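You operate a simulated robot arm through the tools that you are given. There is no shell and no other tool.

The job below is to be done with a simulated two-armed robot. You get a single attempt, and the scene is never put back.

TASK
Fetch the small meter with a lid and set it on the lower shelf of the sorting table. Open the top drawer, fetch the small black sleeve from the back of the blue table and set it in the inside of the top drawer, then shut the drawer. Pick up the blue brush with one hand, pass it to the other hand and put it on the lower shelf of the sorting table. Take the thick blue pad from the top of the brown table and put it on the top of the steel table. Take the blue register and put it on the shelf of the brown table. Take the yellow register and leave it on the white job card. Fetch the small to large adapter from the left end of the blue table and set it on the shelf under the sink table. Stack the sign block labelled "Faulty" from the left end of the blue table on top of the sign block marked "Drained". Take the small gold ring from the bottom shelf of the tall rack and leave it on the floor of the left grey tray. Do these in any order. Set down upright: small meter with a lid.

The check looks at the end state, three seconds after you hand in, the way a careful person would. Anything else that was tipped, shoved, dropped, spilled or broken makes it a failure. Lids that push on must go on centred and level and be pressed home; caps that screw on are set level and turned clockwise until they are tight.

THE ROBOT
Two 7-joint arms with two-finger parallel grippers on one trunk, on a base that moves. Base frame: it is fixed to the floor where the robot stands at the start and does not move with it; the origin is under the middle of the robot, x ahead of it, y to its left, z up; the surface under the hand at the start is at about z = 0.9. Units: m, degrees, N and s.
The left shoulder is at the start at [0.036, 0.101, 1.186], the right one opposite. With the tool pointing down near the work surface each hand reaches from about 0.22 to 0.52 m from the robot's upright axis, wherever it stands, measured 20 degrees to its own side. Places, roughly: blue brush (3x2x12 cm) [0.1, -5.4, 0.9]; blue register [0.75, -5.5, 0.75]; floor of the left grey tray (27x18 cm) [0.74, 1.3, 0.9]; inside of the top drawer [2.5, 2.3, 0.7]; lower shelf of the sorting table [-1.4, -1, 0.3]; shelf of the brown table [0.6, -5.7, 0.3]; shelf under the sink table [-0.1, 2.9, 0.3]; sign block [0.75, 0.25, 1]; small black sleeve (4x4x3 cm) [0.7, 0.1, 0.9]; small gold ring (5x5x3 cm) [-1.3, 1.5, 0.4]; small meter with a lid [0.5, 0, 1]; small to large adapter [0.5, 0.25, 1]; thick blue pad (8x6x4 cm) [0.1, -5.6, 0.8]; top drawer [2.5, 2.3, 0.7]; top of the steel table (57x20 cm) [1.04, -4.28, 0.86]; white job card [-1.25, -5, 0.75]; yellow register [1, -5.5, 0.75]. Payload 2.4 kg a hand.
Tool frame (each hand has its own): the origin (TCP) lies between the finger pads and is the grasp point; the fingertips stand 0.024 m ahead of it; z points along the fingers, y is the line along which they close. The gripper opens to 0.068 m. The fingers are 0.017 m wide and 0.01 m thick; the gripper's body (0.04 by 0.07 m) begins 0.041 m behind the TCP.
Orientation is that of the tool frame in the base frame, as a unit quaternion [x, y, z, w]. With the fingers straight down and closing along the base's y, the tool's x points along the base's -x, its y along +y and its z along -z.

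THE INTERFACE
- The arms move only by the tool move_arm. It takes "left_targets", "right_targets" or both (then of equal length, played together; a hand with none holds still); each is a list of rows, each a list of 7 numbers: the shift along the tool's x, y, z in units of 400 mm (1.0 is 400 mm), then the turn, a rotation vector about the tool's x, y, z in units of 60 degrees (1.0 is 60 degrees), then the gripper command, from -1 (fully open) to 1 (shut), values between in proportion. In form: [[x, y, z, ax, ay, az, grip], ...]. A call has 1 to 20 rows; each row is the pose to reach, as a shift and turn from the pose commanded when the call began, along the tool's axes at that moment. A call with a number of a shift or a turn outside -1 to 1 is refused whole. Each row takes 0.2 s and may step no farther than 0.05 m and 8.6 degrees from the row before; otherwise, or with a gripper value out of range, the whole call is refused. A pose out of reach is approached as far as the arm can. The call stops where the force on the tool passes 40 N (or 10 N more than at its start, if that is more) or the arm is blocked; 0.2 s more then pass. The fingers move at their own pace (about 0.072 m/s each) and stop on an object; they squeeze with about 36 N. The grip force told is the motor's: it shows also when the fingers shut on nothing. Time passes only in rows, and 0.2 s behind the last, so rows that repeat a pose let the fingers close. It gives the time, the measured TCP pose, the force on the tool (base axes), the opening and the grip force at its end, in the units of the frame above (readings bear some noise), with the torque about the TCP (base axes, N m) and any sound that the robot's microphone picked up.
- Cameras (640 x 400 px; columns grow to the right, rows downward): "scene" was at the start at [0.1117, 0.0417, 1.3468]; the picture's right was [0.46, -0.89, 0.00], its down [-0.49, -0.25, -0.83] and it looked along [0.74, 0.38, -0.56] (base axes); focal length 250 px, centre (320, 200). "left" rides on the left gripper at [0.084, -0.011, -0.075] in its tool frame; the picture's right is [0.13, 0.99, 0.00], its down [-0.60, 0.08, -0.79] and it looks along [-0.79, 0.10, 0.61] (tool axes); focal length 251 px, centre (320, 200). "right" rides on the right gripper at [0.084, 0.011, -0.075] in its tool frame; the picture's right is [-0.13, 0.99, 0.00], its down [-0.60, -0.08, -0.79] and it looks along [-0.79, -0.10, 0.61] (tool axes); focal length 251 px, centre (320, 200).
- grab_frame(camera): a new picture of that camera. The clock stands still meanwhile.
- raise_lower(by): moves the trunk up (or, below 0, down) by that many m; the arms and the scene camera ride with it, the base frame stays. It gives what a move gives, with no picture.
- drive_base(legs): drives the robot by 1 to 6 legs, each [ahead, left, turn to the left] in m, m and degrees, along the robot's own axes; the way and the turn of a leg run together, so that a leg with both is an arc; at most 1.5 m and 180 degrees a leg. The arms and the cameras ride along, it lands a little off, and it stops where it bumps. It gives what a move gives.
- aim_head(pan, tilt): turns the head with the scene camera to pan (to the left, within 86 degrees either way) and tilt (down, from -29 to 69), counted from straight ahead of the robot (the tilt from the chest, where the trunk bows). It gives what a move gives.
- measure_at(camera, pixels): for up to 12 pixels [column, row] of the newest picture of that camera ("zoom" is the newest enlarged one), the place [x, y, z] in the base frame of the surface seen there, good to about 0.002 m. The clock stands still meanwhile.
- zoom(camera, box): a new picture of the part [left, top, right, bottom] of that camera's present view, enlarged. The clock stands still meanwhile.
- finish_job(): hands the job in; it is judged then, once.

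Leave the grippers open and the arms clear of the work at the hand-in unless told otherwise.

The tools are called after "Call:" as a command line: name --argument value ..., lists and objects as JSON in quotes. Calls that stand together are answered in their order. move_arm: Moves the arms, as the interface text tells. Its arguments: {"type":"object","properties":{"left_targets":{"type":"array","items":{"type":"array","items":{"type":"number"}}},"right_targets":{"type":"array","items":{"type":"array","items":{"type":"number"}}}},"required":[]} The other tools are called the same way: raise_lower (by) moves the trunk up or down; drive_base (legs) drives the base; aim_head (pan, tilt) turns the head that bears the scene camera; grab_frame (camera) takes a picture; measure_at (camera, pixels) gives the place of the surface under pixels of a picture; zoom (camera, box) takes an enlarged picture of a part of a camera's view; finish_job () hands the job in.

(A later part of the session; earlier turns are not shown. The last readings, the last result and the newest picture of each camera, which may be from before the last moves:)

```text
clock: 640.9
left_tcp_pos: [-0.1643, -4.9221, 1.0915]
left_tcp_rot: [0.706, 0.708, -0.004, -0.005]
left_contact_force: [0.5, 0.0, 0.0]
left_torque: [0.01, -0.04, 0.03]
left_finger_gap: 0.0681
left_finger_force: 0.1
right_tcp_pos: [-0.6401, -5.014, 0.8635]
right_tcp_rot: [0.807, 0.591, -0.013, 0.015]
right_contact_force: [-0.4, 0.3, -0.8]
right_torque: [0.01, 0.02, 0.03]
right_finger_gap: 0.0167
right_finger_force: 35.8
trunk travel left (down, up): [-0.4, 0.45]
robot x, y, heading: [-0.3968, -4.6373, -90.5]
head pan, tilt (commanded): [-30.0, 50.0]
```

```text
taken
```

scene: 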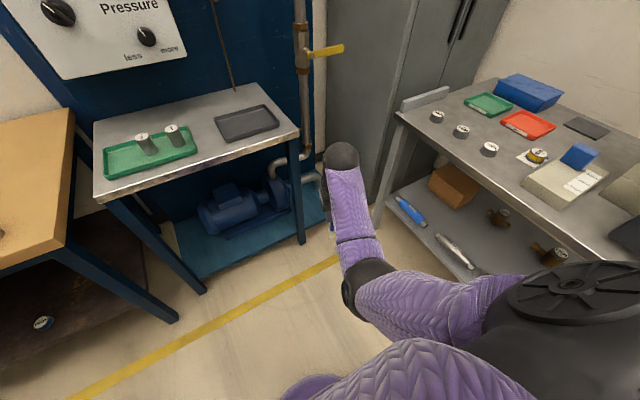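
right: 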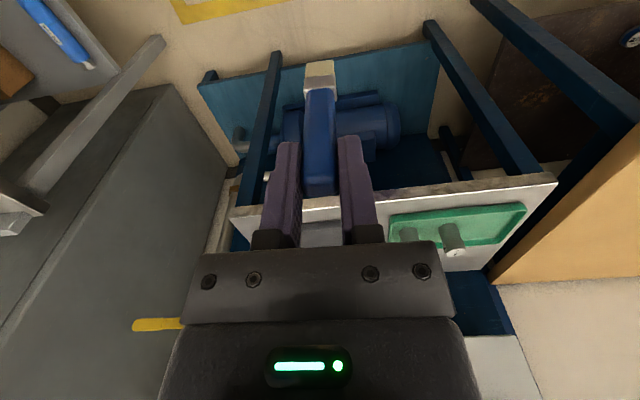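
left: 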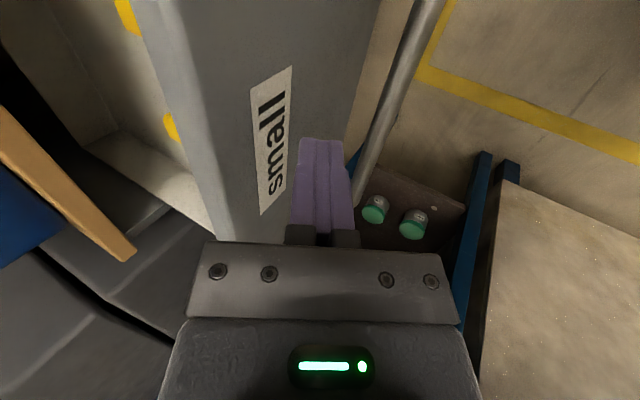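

Good, now un-yawed to ~17°. Raise the right hand to z≈1.05.

Call:
move_arm --right_targets '[[0, 0, -0.1, 0, 0, 0, 1], [0, 0, -0.2, 0, 0, 0, 1], [0, 0, -0.3, 0, 0, 0, 1], [0, 0, -0.4, 0, 0, 0, 1], [0, 0, -0.47, 0, 0, 0, 1]]'

Call:
grab_frame --camera "scene"

```text
clock: 641.4
left_tcp_pos: [-0.1636, -4.9232, 1.0913]
left_tcp_rot: [0.707, 0.707, -0.005, -0.005]
left_contact_force: [-0.3, 0.0, -0.1]
left_torque: [0.0, 0.02, 0.0]
left_finger_gap: 0.068
left_finger_force: 0.1
right_tcp_pos: [-0.6421, -5.0173, 0.9161]
right_tcp_rot: [0.812, 0.583, -0.023, 0.021]
right_contact_force: [0.8, -6.0, -3.3]
right_torque: [0.13, 0.24, -0.36]
right_finger_gap: 0.0173
right_finger_force: 35.8
trunk travel left (down, up): [-0.4, 0.45]
robot x, y, heading: [-0.3981, -4.6347, -90.2]
head pan, tilt (commanded): [-30.0, 50.0]
stopped in row 2 (right hand): the force on the tool passed its limit at 102 N (the readings are from after the stop); the commanded pose is now the measured one
```

```text
taken
```

scene: 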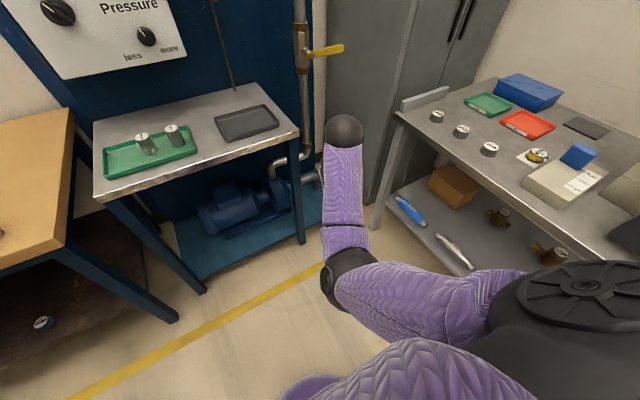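

The hand needs to stay yawed clockwise in this posture. Yaw it back to ~60° and move it to a hand-over spot: 13 cm right of centre, fwd ≈0.44, z≈1.04.

Call:
move_arm --right_targets '[[0, 0, 0.01, 0, 0, 0.125, 1], [0, 0, 0.01, 0, 0, 0.25, 1], [0, 0, 0, 0, 0, 0.375, 1], [0, 0, 0, 0, 0, 0.5, 1], [0, 0, 0, 0, 0, 0.625, 1], [0, 0, 0, 0, 0, 0.72, 1]]'

```text
clock: 642.8
left_tcp_pos: [-0.1639, -4.9215, 1.0899]
left_tcp_rot: [0.707, 0.708, -0.005, -0.004]
left_contact_force: [-0.5, 0.0, 0.2]
left_torque: [-0.01, 0.02, 0.0]
left_finger_gap: 0.0681
left_finger_force: 0.0
right_tcp_pos: [-0.6437, -5.0171, 0.9168]
right_tcp_rot: [0.969, 0.244, -0.014, 0.028]
right_contact_force: [-0.1, 0.9, -1.0]
right_torque: [-0.03, -0.01, 0.0]
right_finger_gap: 0.0169
right_finger_force: 35.7
trunk travel left (down, up): [-0.4, 0.45]
robot x, y, heading: [-0.3955, -4.638, -90.3]
head pan, tilt (commanded): [-30.0, 50.0]
```

Call:
move_arm --right_targets '[[0.0, 0.045, -0.051, 0, 0, 0, 1], [0.03, 0.09, -0.1, 0, 0, 0, 1], [0.07, 0.133, -0.154, 0, 0, 0, 1], [0.11, 0.177, -0.205, 0, 0, 0, 1], [0.15, 0.222, -0.256, 0, 0, 0, 1], [0.1885, 0.266, -0.3075, 0, 0, 0, 1], [0.1885, 0.266, -0.3075, 0, 0, 0, 1]]'

Call:
aim_head --pan -5 --tilt 35

Call:
grab_frame --camera "scene"

```text
clock: 644.4
left_tcp_pos: [-0.1644, -4.9217, 1.0913]
left_tcp_rot: [0.706, 0.708, -0.005, -0.005]
left_contact_force: [0.0, 0.1, 0.2]
left_torque: [0.0, 0.01, 0.0]
left_finger_gap: 0.0682
left_finger_force: 0.1
right_tcp_pos: [-0.5295, -5.0913, 1.0333]
right_tcp_rot: [0.969, 0.244, -0.014, 0.027]
right_contact_force: [0.1, -0.3, -0.3]
right_torque: [-0.01, 0.04, 0.02]
right_finger_gap: 0.0172
right_finger_force: 34.9
right hand out of reach, approached as far as the arm can: row 4, 5, 6, 7
trunk travel left (down, up): [-0.4, 0.45]
robot x, y, heading: [-0.3985, -4.633, -90.4]
head pan, tilt (commanded): [-30.0, 50.0]
```

```text
clock: 645.3
left_tcp_pos: [-0.1635, -4.9212, 1.0915]
left_tcp_rot: [0.706, 0.708, -0.005, -0.005]
left_contact_force: [0.2, -0.4, 0.6]
left_torque: [-0.01, -0.03, 0.0]
left_finger_gap: 0.0683
left_finger_force: 0.3
right_tcp_pos: [-0.5306, -5.0906, 1.0326]
right_tcp_rot: [0.969, 0.244, -0.014, 0.027]
right_contact_force: [0.2, 0.6, -1.1]
right_torque: [-0.01, -0.03, 0.03]
right_finger_gap: 0.017
right_finger_force: 35.8
trunk travel left (down, up): [-0.4, 0.45]
robot x, y, heading: [-0.3945, -4.6335, -90.1]
head pan, tilt (commanded): [-5.0, 35.0]
```

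```text
taken
```

scene: 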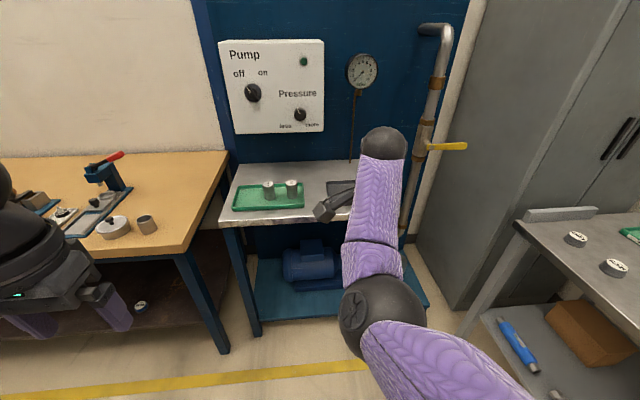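

I'll use another arrangement: right hand yawed 90° (camera then swings up instead of into the forearm) and turned to point left, brush horizontal; the left hand takes it from above. First complete the yaw to 90°.

Call:
move_arm --right_targets '[[0, 0, 0, 0, 0, 0.12, 1], [0, 0, 0, 0, 0, 0.24, 1], [0, 0, 0, 0, 0, 0.36, 1], [0, 0, 0, 0, 0, 0.47, 1], [0, 0, 0, 0, 0, 0.47, 1]]'

```text
clock: 646.5
left_tcp_pos: [-0.164, -4.9229, 1.0911]
left_tcp_rot: [0.707, 0.708, -0.005, -0.004]
left_contact_force: [0.5, -1.1, 0.4]
left_torque: [0.02, -0.01, -0.01]
left_finger_gap: 0.068
left_finger_force: 0.1
right_tcp_pos: [-0.5289, -5.0908, 1.0309]
right_tcp_rot: [1.0, 0.0, -0.007, 0.03]
right_contact_force: [0.1, -0.3, 0.5]
right_torque: [0.03, 0.04, 0.01]
right_finger_gap: 0.0173
right_finger_force: 35.2
trunk travel left (down, up): [-0.4, 0.45]
robot x, y, heading: [-0.3991, -4.6347, -89.9]
head pan, tilt (commanded): [-5.0, 35.0]
```

Now turn the hand to point left: +45° about its y axis while shifting 10 cm left and 3 cm back.

Call:
move_arm --right_targets '[[0.04, -0.012, 0, 0, 0.125, 0, 1], [0.08, -0.025, 0, 0, 0.25, 0, 1], [0.12, -0.037, 0, 0, 0.375, 0, 1], [0.17, -0.05, 0, 0, 0.5, 0, 1], [0.21, -0.062, 0, 0, 0.625, 0, 1], [0.25, -0.075, 0, 0, 0.75, 0, 1]]'

Call:
grab_frame --camera "scene"

```text
clock: 647.9
left_tcp_pos: [-0.165, -4.9218, 1.0903]
left_tcp_rot: [0.706, 0.708, -0.004, -0.004]
left_contact_force: [-0.5, -1.0, 0.2]
left_torque: [0.02, -0.02, 0.01]
left_finger_gap: 0.068
left_finger_force: 0.1
right_tcp_pos: [-0.4162, -5.0826, 1.0144]
right_tcp_rot: [0.926, 0.012, 0.377, 0.027]
right_contact_force: [0.5, -1.0, 0.1]
right_torque: [-0.02, 0.04, -0.01]
right_finger_gap: 0.0169
right_finger_force: 36.2
right hand out of reach, approached as far as the arm can: row 1, 2, 3, 4, 5, 6
trunk travel left (down, up): [-0.4, 0.45]
robot x, y, heading: [-0.3981, -4.6348, -90.2]
head pan, tilt (commanded): [-5.0, 35.0]
```

```text
taken
```

scene: 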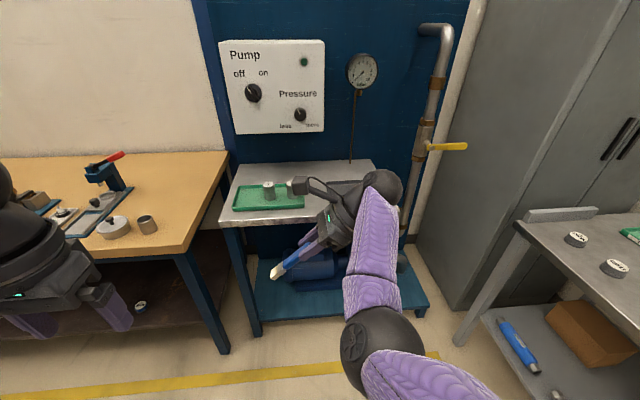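

It works: the brush points left-down at 45°. Continue the rotation by 40° so that the brush is nearly horizontal.

Call:
move_arm --right_targets '[[0, 0, 0, 0, 0.12, 0, 1], [0, 0, 0, 0, 0.24, 0, 1], [0, 0, 0, 0, 0.36, 0, 1], [0, 0, 0, 0, 0.48, 0, 1], [0, 0, 0, 0, 0.6, 0, 1], [0, 0, 0, 0, 0.68, 0, 1], [0, 0, 0, 0, 0.68, 0, 1]]'

Call:
grab_frame --camera "scene"

```text
clock: 649.5
left_tcp_pos: [-0.1634, -4.9213, 1.0917]
left_tcp_rot: [0.707, 0.707, -0.005, -0.005]
left_contact_force: [0.1, 0.5, -0.5]
left_torque: [0.03, 0.01, 0.01]
left_finger_gap: 0.068
left_finger_force: 0.1
right_tcp_pos: [-0.4155, -5.083, 1.0162]
right_tcp_rot: [0.736, 0.021, 0.676, 0.021]
right_contact_force: [0.7, 0.1, -0.2]
right_torque: [0.0, 0.01, 0.01]
right_finger_gap: 0.0171
right_finger_force: 35.7
trunk travel left (down, up): [-0.4, 0.45]
robot x, y, heading: [-0.3972, -4.6333, -90.2]
head pan, tilt (commanded): [-5.0, 35.0]
```

```text
taken
```

scene: 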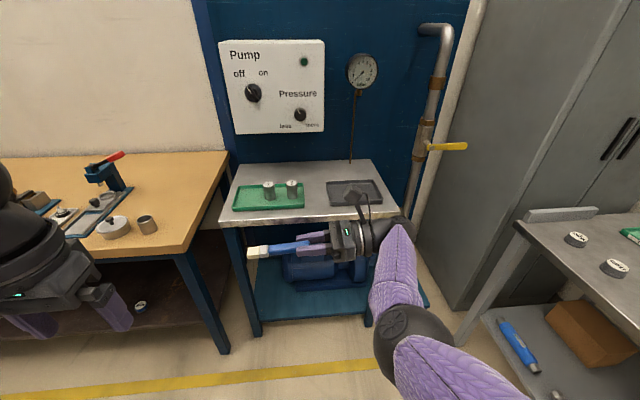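

The brush is horizontal now (5° down). Measure it with the head camera.

Call:
zoom --camera "scene" --box '[230, 190, 420, 300]'

Call:
measure_at --camera "zoom" --pixels '[[75, 205], [110, 205], [130, 200], [170, 192], [210, 188], [240, 183], [190, 180], [190, 205], [65, 195], [65, 220]]'

```text
3.37 times, centred on (325, 245) of scene
```

zoom: 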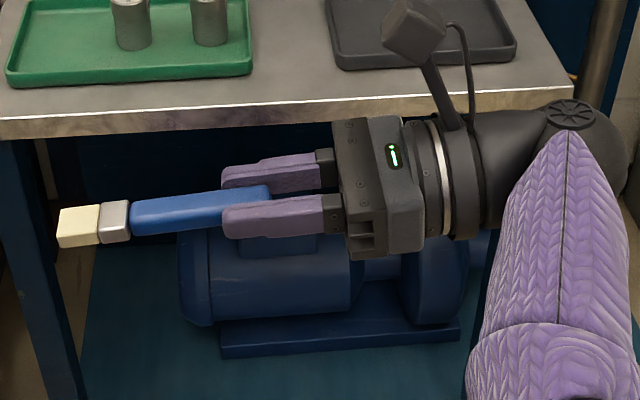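

```text
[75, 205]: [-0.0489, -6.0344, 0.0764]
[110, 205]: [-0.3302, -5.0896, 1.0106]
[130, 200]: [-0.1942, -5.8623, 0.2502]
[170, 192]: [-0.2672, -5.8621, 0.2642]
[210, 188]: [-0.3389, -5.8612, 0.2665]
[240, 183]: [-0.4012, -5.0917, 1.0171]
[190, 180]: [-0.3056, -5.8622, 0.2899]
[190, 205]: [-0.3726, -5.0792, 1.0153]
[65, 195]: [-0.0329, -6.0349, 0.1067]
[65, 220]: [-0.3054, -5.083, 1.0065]
```

Free handle spans x≈-0.341…-0.390; I'll grip it at x≈-0.365, y≈-5.084, z≈1.010 with the left hand. Yaw the left hand 90° CCW (two calls), then lean it 25°.

Call:
move_arm --left_targets '[[0, 0, -0.03, 0, 0, -0.125, -1], [0, 0, -0.06, 0, 0, -0.25, -1], [0, 0, -0.1, 0, 0, -0.375, -1], [0, 0, -0.13, 0, 0, -0.5, -1], [0, 0, -0.16, 0, 0, -0.625, -1], [0, 0, -0.18, 0, 0, -0.75, -1]]'

Call:
move_arm --left_targets '[[0, 0, 0, 0, 0, -0.125, -1], [0, 0, 0, 0, 0, -0.25, -1], [0, 0, 0, 0, 0, -0.375, -1], [0, 0, 0, 0, 0, -0.5, -1], [0, 0, 0, 0, 0, -0.625, -1], [0, 0, 0, 0, 0, -0.75, -1]]'

Call:
move_arm --left_targets '[[0, 0, 0, 0, 0.105, 0, -1], [0, 0, 0, 0, 0.21, 0, -1], [0, 0, 0, 0, 0.315, 0, -1], [0, 0, 0, 0, 0.417, 0, -1], [0, 0, 0, 0, 0.417, 0, -1]]'

Call:
grab_frame --camera "scene"

```text
clock: 650.9
left_tcp_pos: [-0.1631, -4.9204, 1.162]
left_tcp_rot: [0.38, 0.925, -0.002, -0.006]
left_contact_force: [0.7, -0.2, 0.8]
left_torque: [-0.01, 0.03, -0.01]
left_finger_gap: 0.068
left_finger_force: 0.1
right_tcp_pos: [-0.4169, -5.083, 1.0159]
right_tcp_rot: [0.737, 0.02, 0.676, 0.021]
right_contact_force: [0.4, 0.2, 0.2]
right_torque: [0.02, 0.03, 0.0]
right_finger_gap: 0.0169
right_finger_force: 35.7
trunk travel left (down, up): [-0.4, 0.45]
robot x, y, heading: [-0.3982, -4.6372, -90.2]
head pan, tilt (commanded): [-5.0, 35.0]
```

```text
clock: 652.3
left_tcp_pos: [-0.1637, -4.921, 1.1624]
left_tcp_rot: [-0.003, 1.0, 0.001, -0.007]
left_contact_force: [-0.5, -0.9, 0.0]
left_torque: [-0.01, -0.01, -0.01]
left_finger_gap: 0.068
left_finger_force: 0.0
right_tcp_pos: [-0.4154, -5.084, 1.0147]
right_tcp_rot: [0.737, 0.021, 0.675, 0.021]
right_contact_force: [-0.3, 0.0, -0.1]
right_torque: [0.03, 0.02, 0.0]
right_finger_gap: 0.017
right_finger_force: 35.8
trunk travel left (down, up): [-0.4, 0.45]
robot x, y, heading: [-0.3993, -4.6358, -90.4]
head pan, tilt (commanded): [-5.0, 35.0]
```

```text
clock: 653.5
left_tcp_pos: [-0.1631, -4.9202, 1.1634]
left_tcp_rot: [-0.002, 0.975, -0.001, -0.223]
left_contact_force: [0.7, -0.2, -0.2]
left_torque: [0.0, 0.01, 0.01]
left_finger_gap: 0.0679
left_finger_force: 0.1
right_tcp_pos: [-0.4146, -5.0837, 1.016]
right_tcp_rot: [0.737, 0.02, 0.676, 0.022]
right_contact_force: [-0.6, -0.4, 0.5]
right_torque: [0.01, 0.0, 0.03]
right_finger_gap: 0.0173
right_finger_force: 35.5
trunk travel left (down, up): [-0.4, 0.45]
robot x, y, heading: [-0.3977, -4.6322, -90.1]
head pan, tilt (commanded): [-5.0, 35.0]
```

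```text
taken
```

scene: 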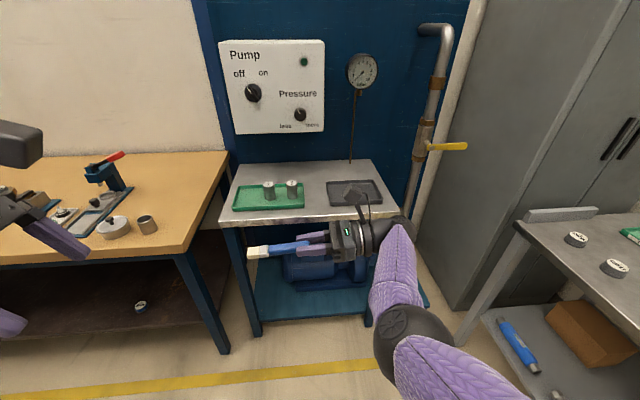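

Left hand is ready (leaning 26°). Move it to 10 cm above the grip point along its own axis.

Call:
move_arm --left_targets '[[0.03, -0.07, 0.02, 0, 0, 0, -1], [0.08, -0.14, 0.06, 0, 0, 0, -1], [0.13, -0.21, 0.12, 0, 0, 0, -1], [0.18, -0.28, 0.18, 0, 0, 0, -1], [0.235, -0.35, 0.25, 0, 0, 0, -1], [0.287, -0.41, 0.3135, 0, 0, 0, -1], [0.287, -0.41, 0.3135, 0, 0, 0, -1]]'

Call:
grab_frame --camera "scene"

Call:
grab_frame --camera "left"

```text
clock: 655.1
left_tcp_pos: [-0.3111, -5.0686, 1.1012]
left_tcp_rot: [-0.002, 0.975, -0.001, -0.223]
left_contact_force: [-0.6, -0.1, 0.2]
left_torque: [-0.01, -0.03, 0.0]
left_finger_gap: 0.068
left_finger_force: 0.1
left hand out of reach, approached as far as the arm can: row 6, 7
right_tcp_pos: [-0.4158, -5.0847, 1.0152]
right_tcp_rot: [0.737, 0.02, 0.675, 0.021]
right_contact_force: [0.3, 0.3, -0.8]
right_torque: [0.04, 0.03, -0.02]
right_finger_gap: 0.0169
right_finger_force: 35.8
trunk travel left (down, up): [-0.4, 0.45]
robot x, y, heading: [-0.396, -4.6359, -90.3]
head pan, tilt (commanded): [-5.0, 35.0]
```

```text
taken
```

scene: 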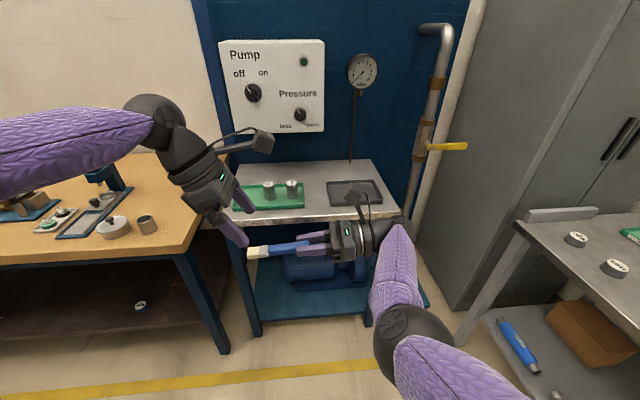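

```text
taken
```

left: 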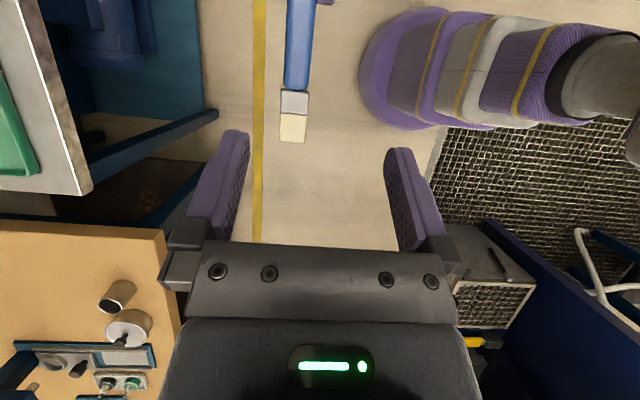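

The left arm is at its reach limit. Bring the right hand (with the brush) 4 cm nearer to me.

Call:
move_arm --right_targets '[[0, -0.025, 0, 0, 0, 0, 1], [0, -0.05, 0, 0, 0, 0, 1], [0, -0.075, 0, 0, 0, 0, 1], [0, -0.1, 0, 0, 0, 0, 1], [0, -0.1, 0, 0, 0, 0, 1]]'

```text
clock: 656.3
left_tcp_pos: [-0.3111, -5.068, 1.101]
left_tcp_rot: [-0.002, 0.975, -0.001, -0.223]
left_contact_force: [-1.1, -0.2, -0.6]
left_torque: [0.02, -0.01, -0.01]
left_finger_gap: 0.0677
left_finger_force: 0.1
right_tcp_pos: [-0.4157, -5.0406, 1.012]
right_tcp_rot: [0.737, 0.02, 0.675, 0.022]
right_contact_force: [0.4, 0.2, -0.3]
right_torque: [-0.02, 0.03, -0.01]
right_finger_gap: 0.0172
right_finger_force: 35.7
trunk travel left (down, up): [-0.4, 0.45]
robot x, y, heading: [-0.4017, -4.6403, -90.2]
head pan, tilt (commanded): [-5.0, 35.0]
```

Good. Re-align the left hand (y≈-5.042) at the pre-grip point and look.

Call:
move_arm --left_targets '[[0.01, 0.03, 0.01, 0, 0, 0, -1], [0.019, 0.065, 0.02, 0, 0, 0, -1], [0.019, 0.065, 0.02, 0, 0, 0, -1]]'

Call:
grab_frame --camera "left"

Call:
zoom --camera "scene" --box '[140, 80, 430, 300]'

```text
clock: 657.1
left_tcp_pos: [-0.3206, -5.0423, 1.0961]
left_tcp_rot: [-0.002, 0.975, 0.0, -0.223]
left_contact_force: [0.1, 0.2, -0.3]
left_torque: [-0.01, -0.01, 0.0]
left_finger_gap: 0.068
left_finger_force: 0.1
right_tcp_pos: [-0.4165, -5.0424, 1.0131]
right_tcp_rot: [0.737, 0.021, 0.676, 0.021]
right_contact_force: [-0.2, 0.7, -1.1]
right_torque: [-0.01, 0.01, 0.0]
right_finger_gap: 0.0169
right_finger_force: 35.6
trunk travel left (down, up): [-0.4, 0.45]
robot x, y, heading: [-0.3974, -4.635, -90.1]
head pan, tilt (commanded): [-5.0, 35.0]
```

```text
taken
```

left: 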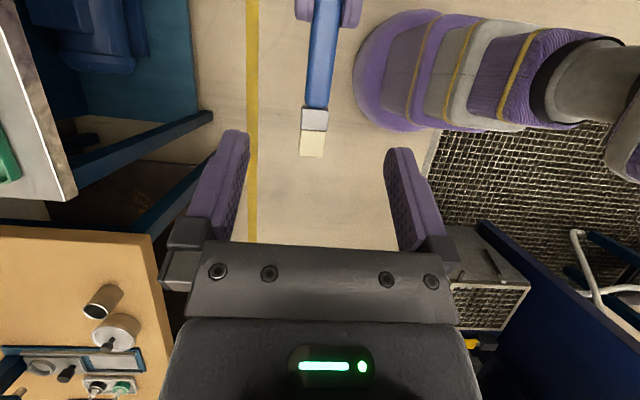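

```text
1.82 times, centred on (285, 190) of scene
```

zoom: 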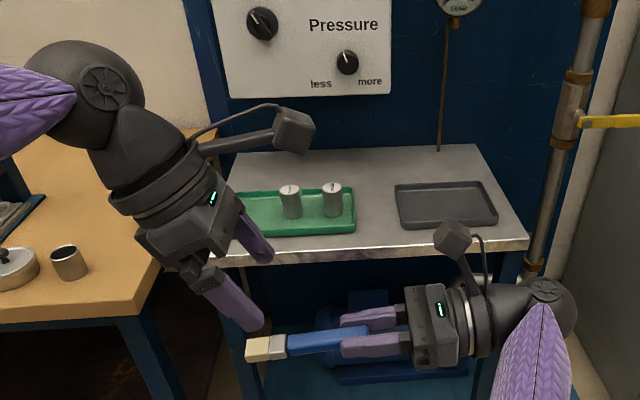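

Measure the brush in the left wrist view.

Call:
measure_at --camera "left" --pixels '[[318, 60], [315, 100], [314, 120], [312, 145], [322, 30], [308, 80], [328, 80], [312, 154]]'

```text
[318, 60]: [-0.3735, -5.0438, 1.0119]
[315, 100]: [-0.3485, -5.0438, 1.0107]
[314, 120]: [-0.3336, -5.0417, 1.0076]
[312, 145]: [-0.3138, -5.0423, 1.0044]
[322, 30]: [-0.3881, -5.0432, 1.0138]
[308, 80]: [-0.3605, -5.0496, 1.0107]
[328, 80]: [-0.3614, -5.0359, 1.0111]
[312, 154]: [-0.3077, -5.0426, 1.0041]
```

Grip point set: (-0.366,-5.043,1.006). Advance 10 cm along the left fingers.

Call:
move_arm --left_targets '[[0.001, -0.001, 0.06, 0, 0, 0, -0.6], [0.002, -0.002, 0.12, 0, 0, 0, -0.6], [0.003, -0.002, 0.18, 0, 0, 0, -0.6], [0.004, -0.002, 0.22, 0, 0, 0, -0.6], [0.004, -0.002, 0.252, 0, 0, 0, -0.6], [0.004, -0.002, 0.252, 0, 0, 0, -0.6]]'

Call:
grab_frame --camera "left"

Call:
zoom --camera "scene" --box '[180, 120, 430, 300]'

```text
clock: 658.5
left_tcp_pos: [-0.3456, -5.0225, 1.0183]
left_tcp_rot: [-0.001, 0.975, 0.0, -0.223]
left_contact_force: [-3.4, -3.3, 5.3]
left_torque: [-0.23, 0.03, -0.06]
left_finger_gap: 0.0572
left_finger_force: 1.9
left hand out of reach, approached as far as the arm can: row 2, 3, 4, 5, 6
right_tcp_pos: [-0.4157, -5.0406, 1.0123]
right_tcp_rot: [0.737, 0.021, 0.675, 0.02]
right_contact_force: [3.5, 3.9, -5.1]
right_torque: [0.08, 0.38, 0.25]
right_finger_gap: 0.0168
right_finger_force: 35.7
trunk travel left (down, up): [-0.4, 0.45]
robot x, y, heading: [-0.399, -4.637, -90.1]
head pan, tilt (commanded): [-5.0, 35.0]
```

```text
taken
```

left: 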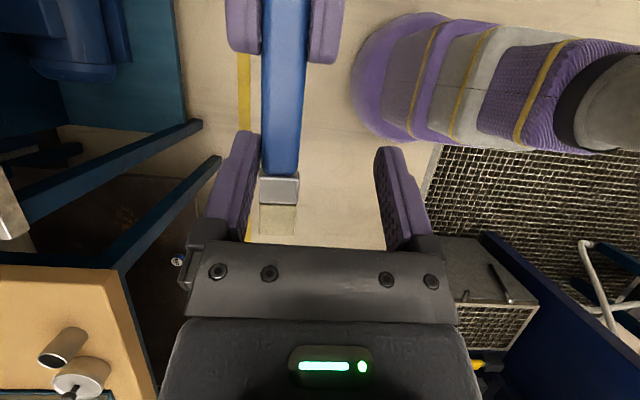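

```text
2.22 times, centred on (305, 210) of scene
```

zoom: 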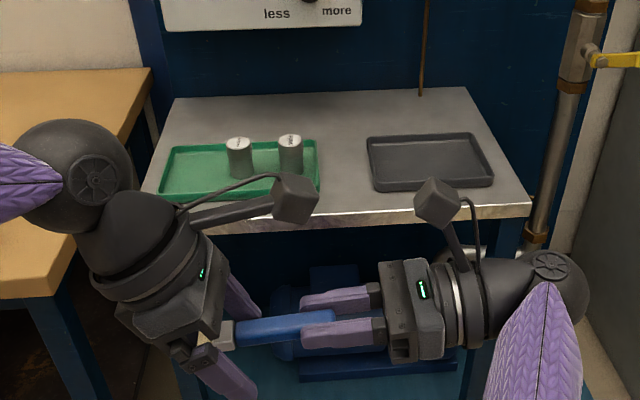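

The left arm can't reach that far forward; its front finger touches the brush. Retract the left 6 cm, then bring the right hand 3.5 cm nearer and 2 cm left.

Call:
move_arm --left_targets '[[0, -0.01, -0.05, 0, 0, 0, -1], [0, -0.01, -0.1, 0, 0, 0, -1], [0, -0.01, -0.17, 0, 0, 0, -1]]'

Call:
move_arm --right_targets '[[0.0, -0.03, 0.02, 0, 0, 0, 1], [0.0, -0.06, 0.04, 0, 0, 0, 1], [0.0, -0.09, 0.05, 0, 0, 0, 1], [0.0, -0.09, 0.05, 0, 0, 0, 1]]'

Call:
grab_frame --camera "left"

```text
clock: 659.3
left_tcp_pos: [-0.3137, -5.0237, 1.0798]
left_tcp_rot: [-0.002, 0.975, 0.0, -0.222]
left_contact_force: [0.4, -0.8, -0.3]
left_torque: [-0.01, -0.02, 0.01]
left_finger_gap: 0.0682
left_finger_force: 0.0
right_tcp_pos: [-0.4159, -5.0422, 1.0135]
right_tcp_rot: [0.737, 0.021, 0.675, 0.021]
right_contact_force: [0.2, 0.3, -1.0]
right_torque: [-0.01, 0.03, 0.02]
right_finger_gap: 0.0173
right_finger_force: 35.7
trunk travel left (down, up): [-0.4, 0.45]
robot x, y, heading: [-0.395, -4.6331, -90.3]
head pan, tilt (commanded): [-5.0, 35.0]
```

```text
clock: 660.3
left_tcp_pos: [-0.315, -5.024, 1.0791]
left_tcp_rot: [-0.002, 0.975, -0.001, -0.223]
left_contact_force: [-0.4, 1.0, -0.4]
left_torque: [0.0, -0.01, 0.02]
left_finger_gap: 0.0683
left_finger_force: 0.1
right_tcp_pos: [-0.3954, -5.0078, 1.0095]
right_tcp_rot: [0.736, 0.02, 0.676, 0.021]
right_contact_force: [-0.4, 0.3, -0.4]
right_torque: [-0.02, 0.03, -0.02]
right_finger_gap: 0.0169
right_finger_force: 35.8
trunk travel left (down, up): [-0.4, 0.45]
robot x, y, heading: [-0.3983, -4.6348, -90.1]
head pan, tilt (commanded): [-5.0, 35.0]
```

```text
taken
```

left: 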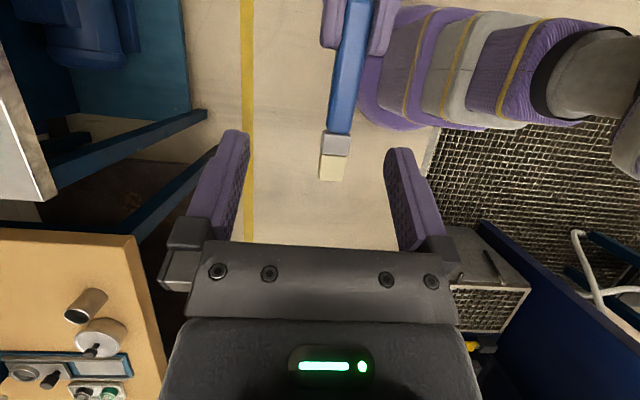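

Grip point now ≈(-0.345,-5.0085,1.0025). Align the left hand, then advance 8 cm.

Call:
move_arm --left_targets '[[-0.008, 0.02, 0.0, 0, 0, 0, -1], [-0.016, 0.039, 0.02, 0, 0, 0, -1], [-0.016, 0.039, 0.08, 0, 0, 0, -1], [-0.016, 0.039, 0.14, 0, 0, 0, -1], [-0.016, 0.039, 0.18, 0, 0, 0, -1], [-0.016, 0.039, 0.205, 0, 0, 0, -1], [-0.016, 0.039, 0.205, 0, 0, 0, -1]]'

Call:
grab_frame --camera "left"

Call:
zoom --camera "scene" --box '[180, 120, 430, 300]'

```text
clock: 661.9
left_tcp_pos: [-0.3433, -5.0094, 1.0029]
left_tcp_rot: [-0.002, 0.975, 0.0, -0.223]
left_contact_force: [-0.4, 0.3, 0.5]
left_torque: [0.01, -0.02, 0.0]
left_finger_gap: 0.0681
left_finger_force: 0.1
right_tcp_pos: [-0.3964, -5.0067, 1.0079]
right_tcp_rot: [0.737, 0.02, 0.676, 0.022]
right_contact_force: [0.2, -0.5, -1.0]
right_torque: [-0.02, 0.02, -0.02]
right_finger_gap: 0.0169
right_finger_force: 36.1
trunk travel left (down, up): [-0.4, 0.45]
robot x, y, heading: [-0.3969, -4.6376, -90.1]
head pan, tilt (commanded): [-5.0, 35.0]
```

```text
taken
```

left: 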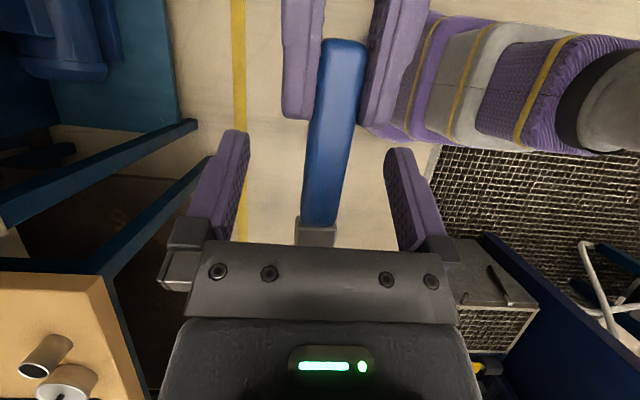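

```text
2.22 times, centred on (305, 210) of scene
```

zoom: 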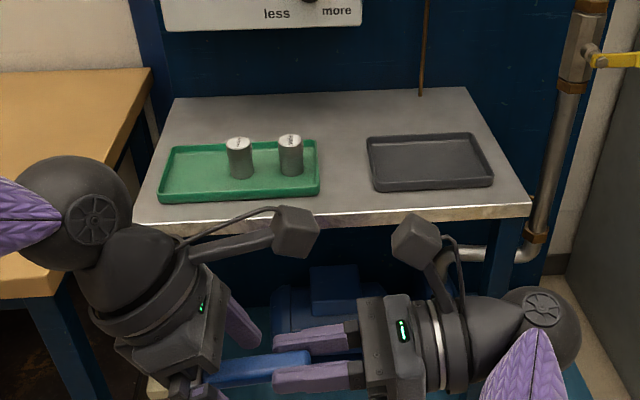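

The brush handle lies between the left fingers, no contact. Close the left gripper.

Call:
move_arm --left_targets '[[0, 0, 0, 0, 0, 0, -0.2], [0, 0, 0, 0, 0, 0, 0.4], [0, 0, 0, 0, 0, 0, 1], [0, 0, 0, 0, 0, 0, 1], [0, 0, 0, 0, 0, 0, 1]]'

Call:
grab_frame --camera "left"

```text
clock: 663.1
left_tcp_pos: [-0.344, -5.0096, 1.0032]
left_tcp_rot: [-0.001, 0.975, 0.001, -0.222]
left_contact_force: [1.3, 17.2, 4.6]
left_torque: [-0.29, 0.11, -0.39]
left_finger_gap: 0.0173
left_finger_force: 35.7
right_tcp_pos: [-0.3963, -5.0071, 1.009]
right_tcp_rot: [0.737, 0.02, 0.675, 0.022]
right_contact_force: [0.3, -16.5, -3.9]
right_torque: [0.21, 0.09, -0.49]
right_finger_gap: 0.0171
right_finger_force: 36.3
trunk travel left (down, up): [-0.4, 0.45]
robot x, y, heading: [-0.3981, -4.6348, -90.5]
head pan, tilt (commanded): [-5.0, 35.0]
```

```text
taken
```

left: 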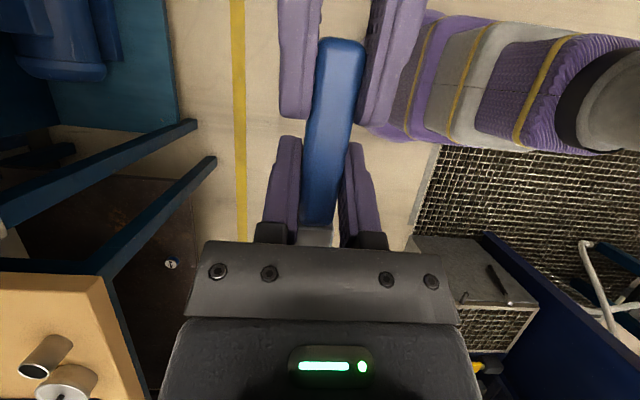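

Both hands hold the brush. Open the right gripper and withdraw it along its own axis (to the right).

Call:
move_arm --right_targets '[[0, 0, 0, 0, 0, 0, 0.6], [0, 0, 0, 0, 0, 0, 0], [0, 0, 0, 0, 0, 0, -0.6], [0, 0, 0, 0, 0, 0, -1], [0, 0, -0.05, 0, 0, 0, -1], [0, 0, -0.12, 0, 0, 0, -1], [0, 0, -0.2, 0, 0, 0, -1], [0, 0, -0.28, 0, 0, 0, -1]]'

Call:
grab_frame --camera "left"

Call:
grab_frame --camera "scene"

```text
clock: 664.9
left_tcp_pos: [-0.3437, -5.0084, 1.0033]
left_tcp_rot: [-0.002, 0.975, 0.001, -0.222]
left_contact_force: [-0.1, 0.1, 0.3]
left_torque: [0.02, 0.01, 0.0]
left_finger_gap: 0.0168
left_finger_force: 35.7
right_tcp_pos: [-0.5061, -5.0093, 1.0217]
right_tcp_rot: [0.736, 0.02, 0.676, 0.022]
right_contact_force: [-0.1, 0.2, 0.0]
right_torque: [-0.03, -0.03, 0.03]
right_finger_gap: 0.0682
right_finger_force: 0.0
trunk travel left (down, up): [-0.4, 0.45]
robot x, y, heading: [-0.3967, -4.6352, -90.1]
head pan, tilt (commanded): [-5.0, 35.0]
```

```text
taken
```

left: 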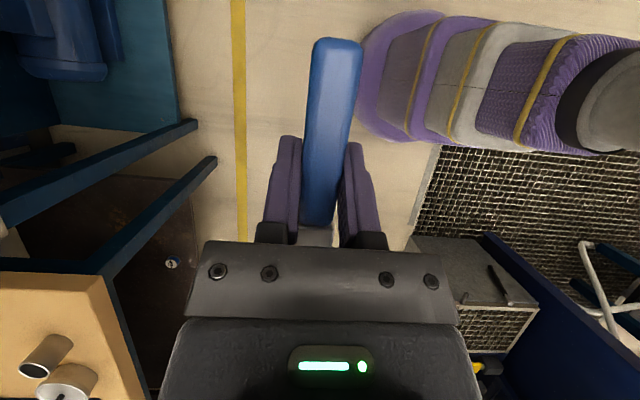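

```text
taken
```

scene: 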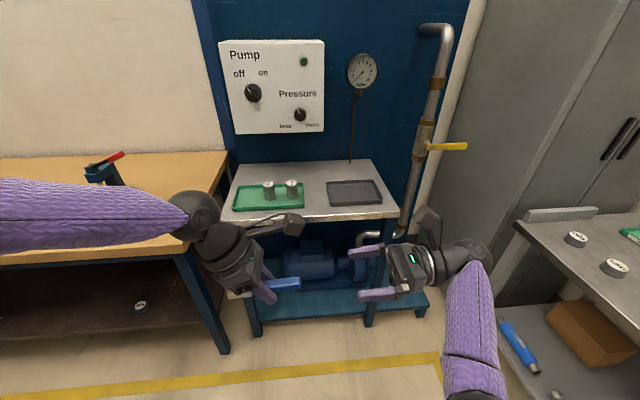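

Hand-over done; left hand holds the brush. Move the left hand to its own side and bring the right hand back to pointing down on its side.

Call:
move_arm --left_targets '[[-0.06, 0, -0.03, 0, 0, 0, 1], [-0.12, 0, -0.06, 0, 0, 0, 1], [-0.18, 0, -0.09, 0, 0, 0, 1], [-0.24, 0, -0.115, 0, 0, 0, 1], [-0.29, 0, -0.14, 0, 0, 0, 1], [-0.3375, 0, -0.163, 0, 0, 0, 1]]' --right_targets '[[0, 0, -0.05, 0, -0.125, 0, -1], [0, 0, -0.1, 0, -0.25, 0, -1], [0, 0, -0.15, 0, -0.375, 0, -1], [0, 0, -0.2, 0, -0.5, 0, -1], [0, 0, -0.25, 0, -0.625, 0, -1], [0, 0, -0.3, 0, -0.75, 0, -1]]'

Call:
move_arm --right_targets '[[0, 0, 0, 0, -0.12, 0, -1], [0, 0, 0, 0, -0.24, 0, -1], [0, 0, 0, 0, -0.36, 0, -1], [0, 0, 0, 0, -0.48, 0, -1], [0, 0, 0, 0, -0.6, 0, -1], [0, 0, 0, 0, -0.68, 0, -1]]'

Call:
grab_frame --camera "scene"

```text
clock: 666.3
left_tcp_pos: [-0.1945, -5.0118, 1.0022]
left_tcp_rot: [-0.001, 0.975, 0.0, -0.223]
left_contact_force: [-0.2, -0.7, -0.2]
left_torque: [0.0, 0.02, 0.02]
left_finger_gap: 0.0171
left_finger_force: 35.6
right_tcp_pos: [-0.627, -5.0054, 1.0291]
right_tcp_rot: [0.939, 0.01, 0.341, 0.028]
right_contact_force: [0.1, -0.4, 0.1]
right_torque: [-0.01, 0.02, -0.03]
right_finger_gap: 0.0681
right_finger_force: 0.0
trunk travel left (down, up): [-0.4, 0.45]
robot x, y, heading: [-0.3997, -4.6359, -90.5]
head pan, tilt (commanded): [-5.0, 35.0]
```

```text
clock: 667.7
left_tcp_pos: [-0.1955, -5.0119, 1.0014]
left_tcp_rot: [-0.002, 0.975, 0.0, -0.223]
left_contact_force: [0.3, -1.4, 0.0]
left_torque: [-0.02, -0.01, -0.02]
left_finger_gap: 0.0171
left_finger_force: 35.6
right_tcp_pos: [-0.6277, -5.0074, 1.0287]
right_tcp_rot: [1.0, 0.001, -0.007, 0.03]
right_contact_force: [-0.2, -0.4, -0.6]
right_torque: [0.0, 0.0, -0.03]
right_finger_gap: 0.0682
right_finger_force: 0.0
trunk travel left (down, up): [-0.4, 0.45]
robot x, y, heading: [-0.3929, -4.6365, -90.2]
head pan, tilt (commanded): [-5.0, 35.0]
```

```text
taken
```

scene: 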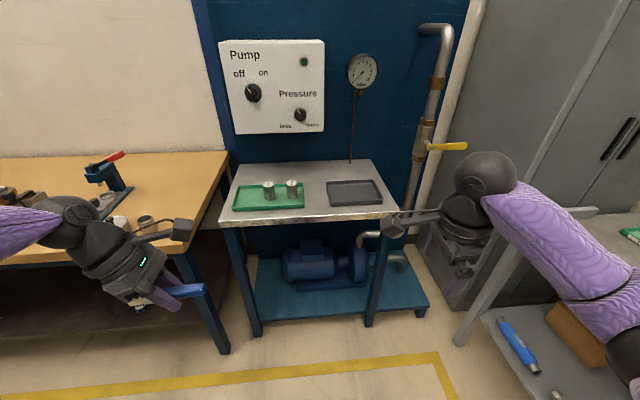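

Right arm is back in its normal posture and the brush is level in the left hand. Drive to the sorting table: turn right to face -x, strafe right 3.68 m.

Call:
drive_base --legs '[[0, 0, -90], [0, -1.5, 0], [0, -1.5, 0], [0, -0.68, 0]]'

Call:
aim_head --pan 10 --tilt 35

Call:
grab_frame --camera "scene"

```text
clock: 689.1
left_tcp_pos: [-0.8612, -1.1942, 1.0031]
left_tcp_rot: [0.672, 0.707, 0.153, -0.161]
left_contact_force: [0.2, -0.6, 0.5]
left_torque: [0.03, 0.02, 0.03]
left_finger_gap: 0.017
left_finger_force: 35.7
right_tcp_pos: [-0.8763, -0.762, 1.0296]
right_tcp_rot: [0.724, -0.689, -0.026, 0.016]
right_contact_force: [-0.2, 0.0, -0.3]
right_torque: [-0.01, -0.02, -0.01]
right_finger_gap: 0.068
right_finger_force: 0.1
trunk travel left (down, up): [-0.4, 0.45]
robot x, y, heading: [-0.497, -0.9751, -177.3]
head pan, tilt (commanded): [-5.0, 35.0]
```

```text
clock: 689.9
left_tcp_pos: [-0.8606, -1.1949, 1.0025]
left_tcp_rot: [0.672, 0.707, 0.153, -0.161]
left_contact_force: [-0.5, -0.2, -0.2]
left_torque: [0.0, -0.01, -0.02]
left_finger_gap: 0.0173
left_finger_force: 35.7
right_tcp_pos: [-0.8771, -0.763, 1.0292]
right_tcp_rot: [0.724, -0.689, -0.025, 0.017]
right_contact_force: [0.2, 0.3, 0.0]
right_torque: [0.0, -0.01, -0.01]
right_finger_gap: 0.0682
right_finger_force: 0.1
trunk travel left (down, up): [-0.4, 0.45]
robot x, y, heading: [-0.4969, -0.9717, -177.5]
head pan, tilt (commanded): [10.0, 35.0]
```

```text
taken
```

scene: 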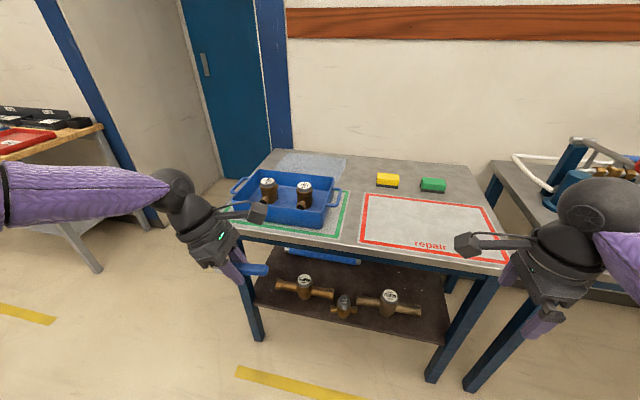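

Straighten the heading, then lower the trunk fully and level the brush (reduce lean by 5°).

Call:
drive_base --legs '[[0, -0.019, -2.6]]'

Call:
raise_lower --by -0.4

Call:
move_arm --left_targets '[[0, 0, 0.03, 0, -0.08, 0, 1], [0, 0, 0.1, 0, -0.08, 0, 1], [0, 0, 0.2, 0, -0.08, 0, 1], [0, 0, 0.3, 0, -0.08, 0, 1]]'

Call:
aim_head --pan 10 --tilt 25

Call:
grab_frame --camera "scene"

```text
clock: 690.7
left_tcp_pos: [-0.8712, -1.1575, 1.0019]
left_tcp_rot: [0.687, 0.692, 0.156, -0.157]
left_contact_force: [-0.6, 0.8, 0.4]
left_torque: [0.0, -0.02, -0.02]
left_finger_gap: 0.0171
left_finger_force: 35.4
right_tcp_pos: [-0.8665, -0.7241, 1.0283]
right_tcp_rot: [-0.707, 0.707, 0.025, -0.017]
right_contact_force: [0.8, -0.1, -0.3]
right_torque: [-0.04, 0.0, -0.01]
right_finger_gap: 0.0678
right_finger_force: 0.1
trunk travel left (down, up): [-0.4, 0.45]
robot x, y, heading: [-0.499, -0.9525, 179.9]
head pan, tilt (commanded): [10.0, 35.0]
```

```text
clock: 694.5
left_tcp_pos: [-0.8707, -1.1571, 0.6023]
left_tcp_rot: [0.687, 0.691, 0.157, -0.159]
left_contact_force: [-0.6, 0.1, -0.3]
left_torque: [-0.01, 0.01, -0.01]
left_finger_gap: 0.0169
left_finger_force: 35.3
right_tcp_pos: [-0.8661, -0.7251, 0.6286]
right_tcp_rot: [0.708, -0.706, -0.026, 0.016]
right_contact_force: [-0.1, 0.3, -0.5]
right_torque: [-0.01, -0.01, -0.01]
right_finger_gap: 0.0682
right_finger_force: 0.1
trunk travel left (down, up): [0.0, 0.85]
robot x, y, heading: [-0.4943, -0.9557, 180.0]
head pan, tilt (commanded): [10.0, 35.0]
```

```text
clock: 695.5
left_tcp_pos: [-0.8698, -1.1057, 0.4953]
left_tcp_rot: [0.693, 0.697, 0.129, -0.128]
left_contact_force: [0.1, -0.2, 1.1]
left_torque: [-0.02, 0.0, -0.02]
left_finger_gap: 0.0169
left_finger_force: 35.8
right_tcp_pos: [-0.8655, -0.726, 0.63]
right_tcp_rot: [0.707, -0.706, -0.027, 0.016]
right_contact_force: [0.0, -0.2, 0.2]
right_torque: [-0.01, 0.03, -0.01]
right_finger_gap: 0.068
right_finger_force: 0.1
trunk travel left (down, up): [0.0, 0.85]
robot x, y, heading: [-0.4969, -0.9568, 180.0]
head pan, tilt (commanded): [10.0, 35.0]
```

```text
clock: 696.3
left_tcp_pos: [-0.8703, -1.1083, 0.4949]
left_tcp_rot: [0.694, 0.697, 0.129, -0.128]
left_contact_force: [0.3, -0.3, 0.3]
left_torque: [-0.02, 0.01, -0.01]
left_finger_gap: 0.0171
left_finger_force: 35.6
right_tcp_pos: [-0.8664, -0.7257, 0.6287]
right_tcp_rot: [0.708, -0.706, -0.026, 0.017]
right_contact_force: [0.4, -0.3, -0.3]
right_torque: [-0.02, 0.01, -0.04]
right_finger_gap: 0.0681
right_finger_force: 0.1
trunk travel left (down, up): [0.0, 0.85]
robot x, y, heading: [-0.4959, -0.9572, 180.0]
head pan, tilt (commanded): [10.0, 25.0]
```

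```text
taken
```

scene: 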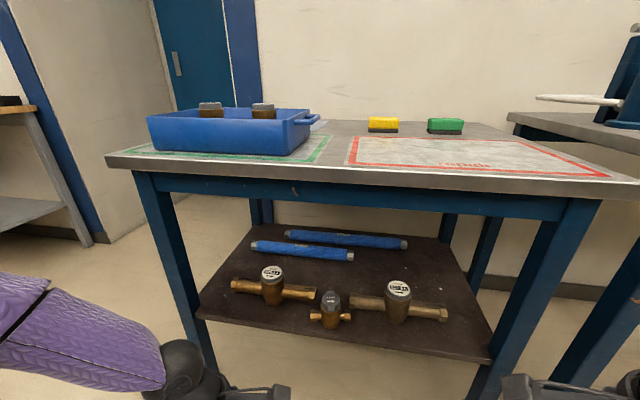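

Measure the apron bottom and the front strip of the shelf left of the small meter.

Call:
measure_at --camera "scene" --pixels '[[350, 205], [350, 213], [350, 219], [260, 318], [290, 322], [310, 318], [270, 295], [295, 292], [240, 288], [320, 315], [225, 305], [300, 335]]'

Call:
zoom --camera "scene" --box '[190, 230, 400, 360]'

```text
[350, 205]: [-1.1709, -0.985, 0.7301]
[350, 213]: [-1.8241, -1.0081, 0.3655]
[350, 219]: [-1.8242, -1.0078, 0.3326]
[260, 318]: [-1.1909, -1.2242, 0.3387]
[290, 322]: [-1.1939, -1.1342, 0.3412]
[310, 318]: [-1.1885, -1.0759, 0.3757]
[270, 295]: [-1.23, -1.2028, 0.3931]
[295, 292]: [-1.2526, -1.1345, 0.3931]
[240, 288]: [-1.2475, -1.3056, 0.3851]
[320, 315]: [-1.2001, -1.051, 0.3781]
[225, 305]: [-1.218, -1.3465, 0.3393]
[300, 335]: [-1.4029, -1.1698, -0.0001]
```

```text
3.05 times, centred on (295, 295) of scene
```

zoom: 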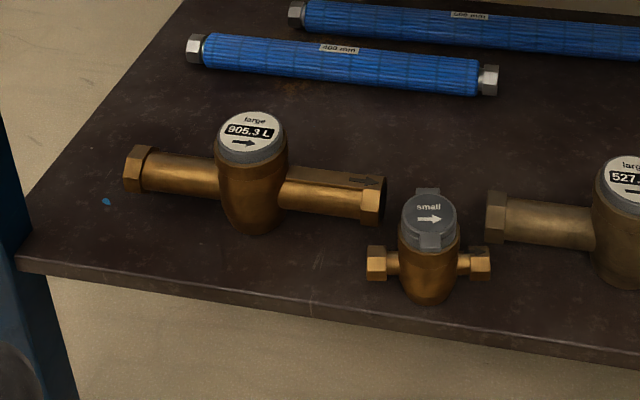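

Apron bottom ≈0.725. Plan: lay the brush along the front strip, centred at (-1.205,-1.165). First retract the right hand 7 cm (so that it won't meet the table top), and shift/lower the left hand.

Call:
move_arm --left_targets '[[-0.05, 0, 0.03, 0, 0, 0, 1], [-0.1, 0, 0.062, 0, 0, 0, 1], [-0.15, 0, 0.093, 0, 0, 0, 1], [-0.2, 0, 0.1245, 0, 0, 0, 1], [-0.2, 0, 0.1245, 0, 0, 0, 1]]' --right_targets '[[-0.03, -0.04, 0, 0, 0, 0, -1], [-0.06, -0.08, 0, 0, 0, 0, -1], [-0.09, -0.12, 0, 0, 0, 0, -1], [-0.12, -0.17, 0, 0, 0, 0, -1], [-0.12, -0.17, 0, 0, 0, 0, -1]]'

Call:
drive_base --legs '[[0.22, 0, 0]]'

Call:
aim_head --pan 15 --tilt 45

Call:
grab_frame --camera "scene"

```text
clock: 697.5
left_tcp_pos: [-0.8692, -1.164, 0.419]
left_tcp_rot: [0.693, 0.697, 0.129, -0.129]
left_contact_force: [0.3, -0.2, 0.7]
left_torque: [0.0, -0.02, -0.04]
left_finger_gap: 0.0171
left_finger_force: 35.3
right_tcp_pos: [-0.7975, -0.6783, 0.6254]
right_tcp_rot: [0.708, -0.705, -0.025, 0.017]
right_contact_force: [0.4, 0.9, -0.8]
right_torque: [0.01, 0.02, 0.01]
right_finger_gap: 0.0681
right_finger_force: 0.0
trunk travel left (down, up): [0.0, 0.85]
robot x, y, heading: [-0.4957, -0.9582, 179.9]
head pan, tilt (commanded): [10.0, 25.0]
```

```text
clock: 699.2
left_tcp_pos: [-1.0901, -1.1639, 0.4196]
left_tcp_rot: [0.693, 0.698, 0.128, -0.13]
left_contact_force: [-0.4, -0.1, 0.5]
left_torque: [-0.01, -0.02, 0.0]
left_finger_gap: 0.017
left_finger_force: 35.2
right_tcp_pos: [-1.0196, -0.6785, 0.6267]
right_tcp_rot: [0.708, -0.705, -0.026, 0.016]
right_contact_force: [-0.9, 0.1, -0.4]
right_torque: [-0.01, 0.01, 0.01]
right_finger_gap: 0.0681
right_finger_force: 0.0
trunk travel left (down, up): [0.0, 0.85]
robot x, y, heading: [-0.7158, -0.9554, 180.0]
head pan, tilt (commanded): [10.0, 25.0]
```

```text
clock: 700.0
left_tcp_pos: [-1.0898, -1.1631, 0.4191]
left_tcp_rot: [0.693, 0.697, 0.128, -0.129]
left_contact_force: [0.0, -0.1, -0.2]
left_torque: [-0.03, -0.01, 0.03]
left_finger_gap: 0.0171
left_finger_force: 35.4
right_tcp_pos: [-1.0211, -0.6775, 0.6255]
right_tcp_rot: [0.708, -0.705, -0.026, 0.016]
right_contact_force: [0.4, 0.8, -0.6]
right_torque: [-0.01, -0.01, 0.01]
right_finger_gap: 0.0679
right_finger_force: 0.1
trunk travel left (down, up): [0.0, 0.85]
robot x, y, heading: [-0.7148, -0.9557, 180.2]
head pan, tilt (commanded): [15.0, 45.0]
```

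```text
taken
```

scene: 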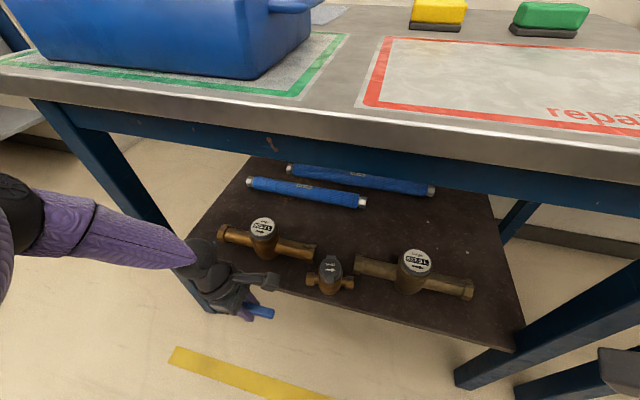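

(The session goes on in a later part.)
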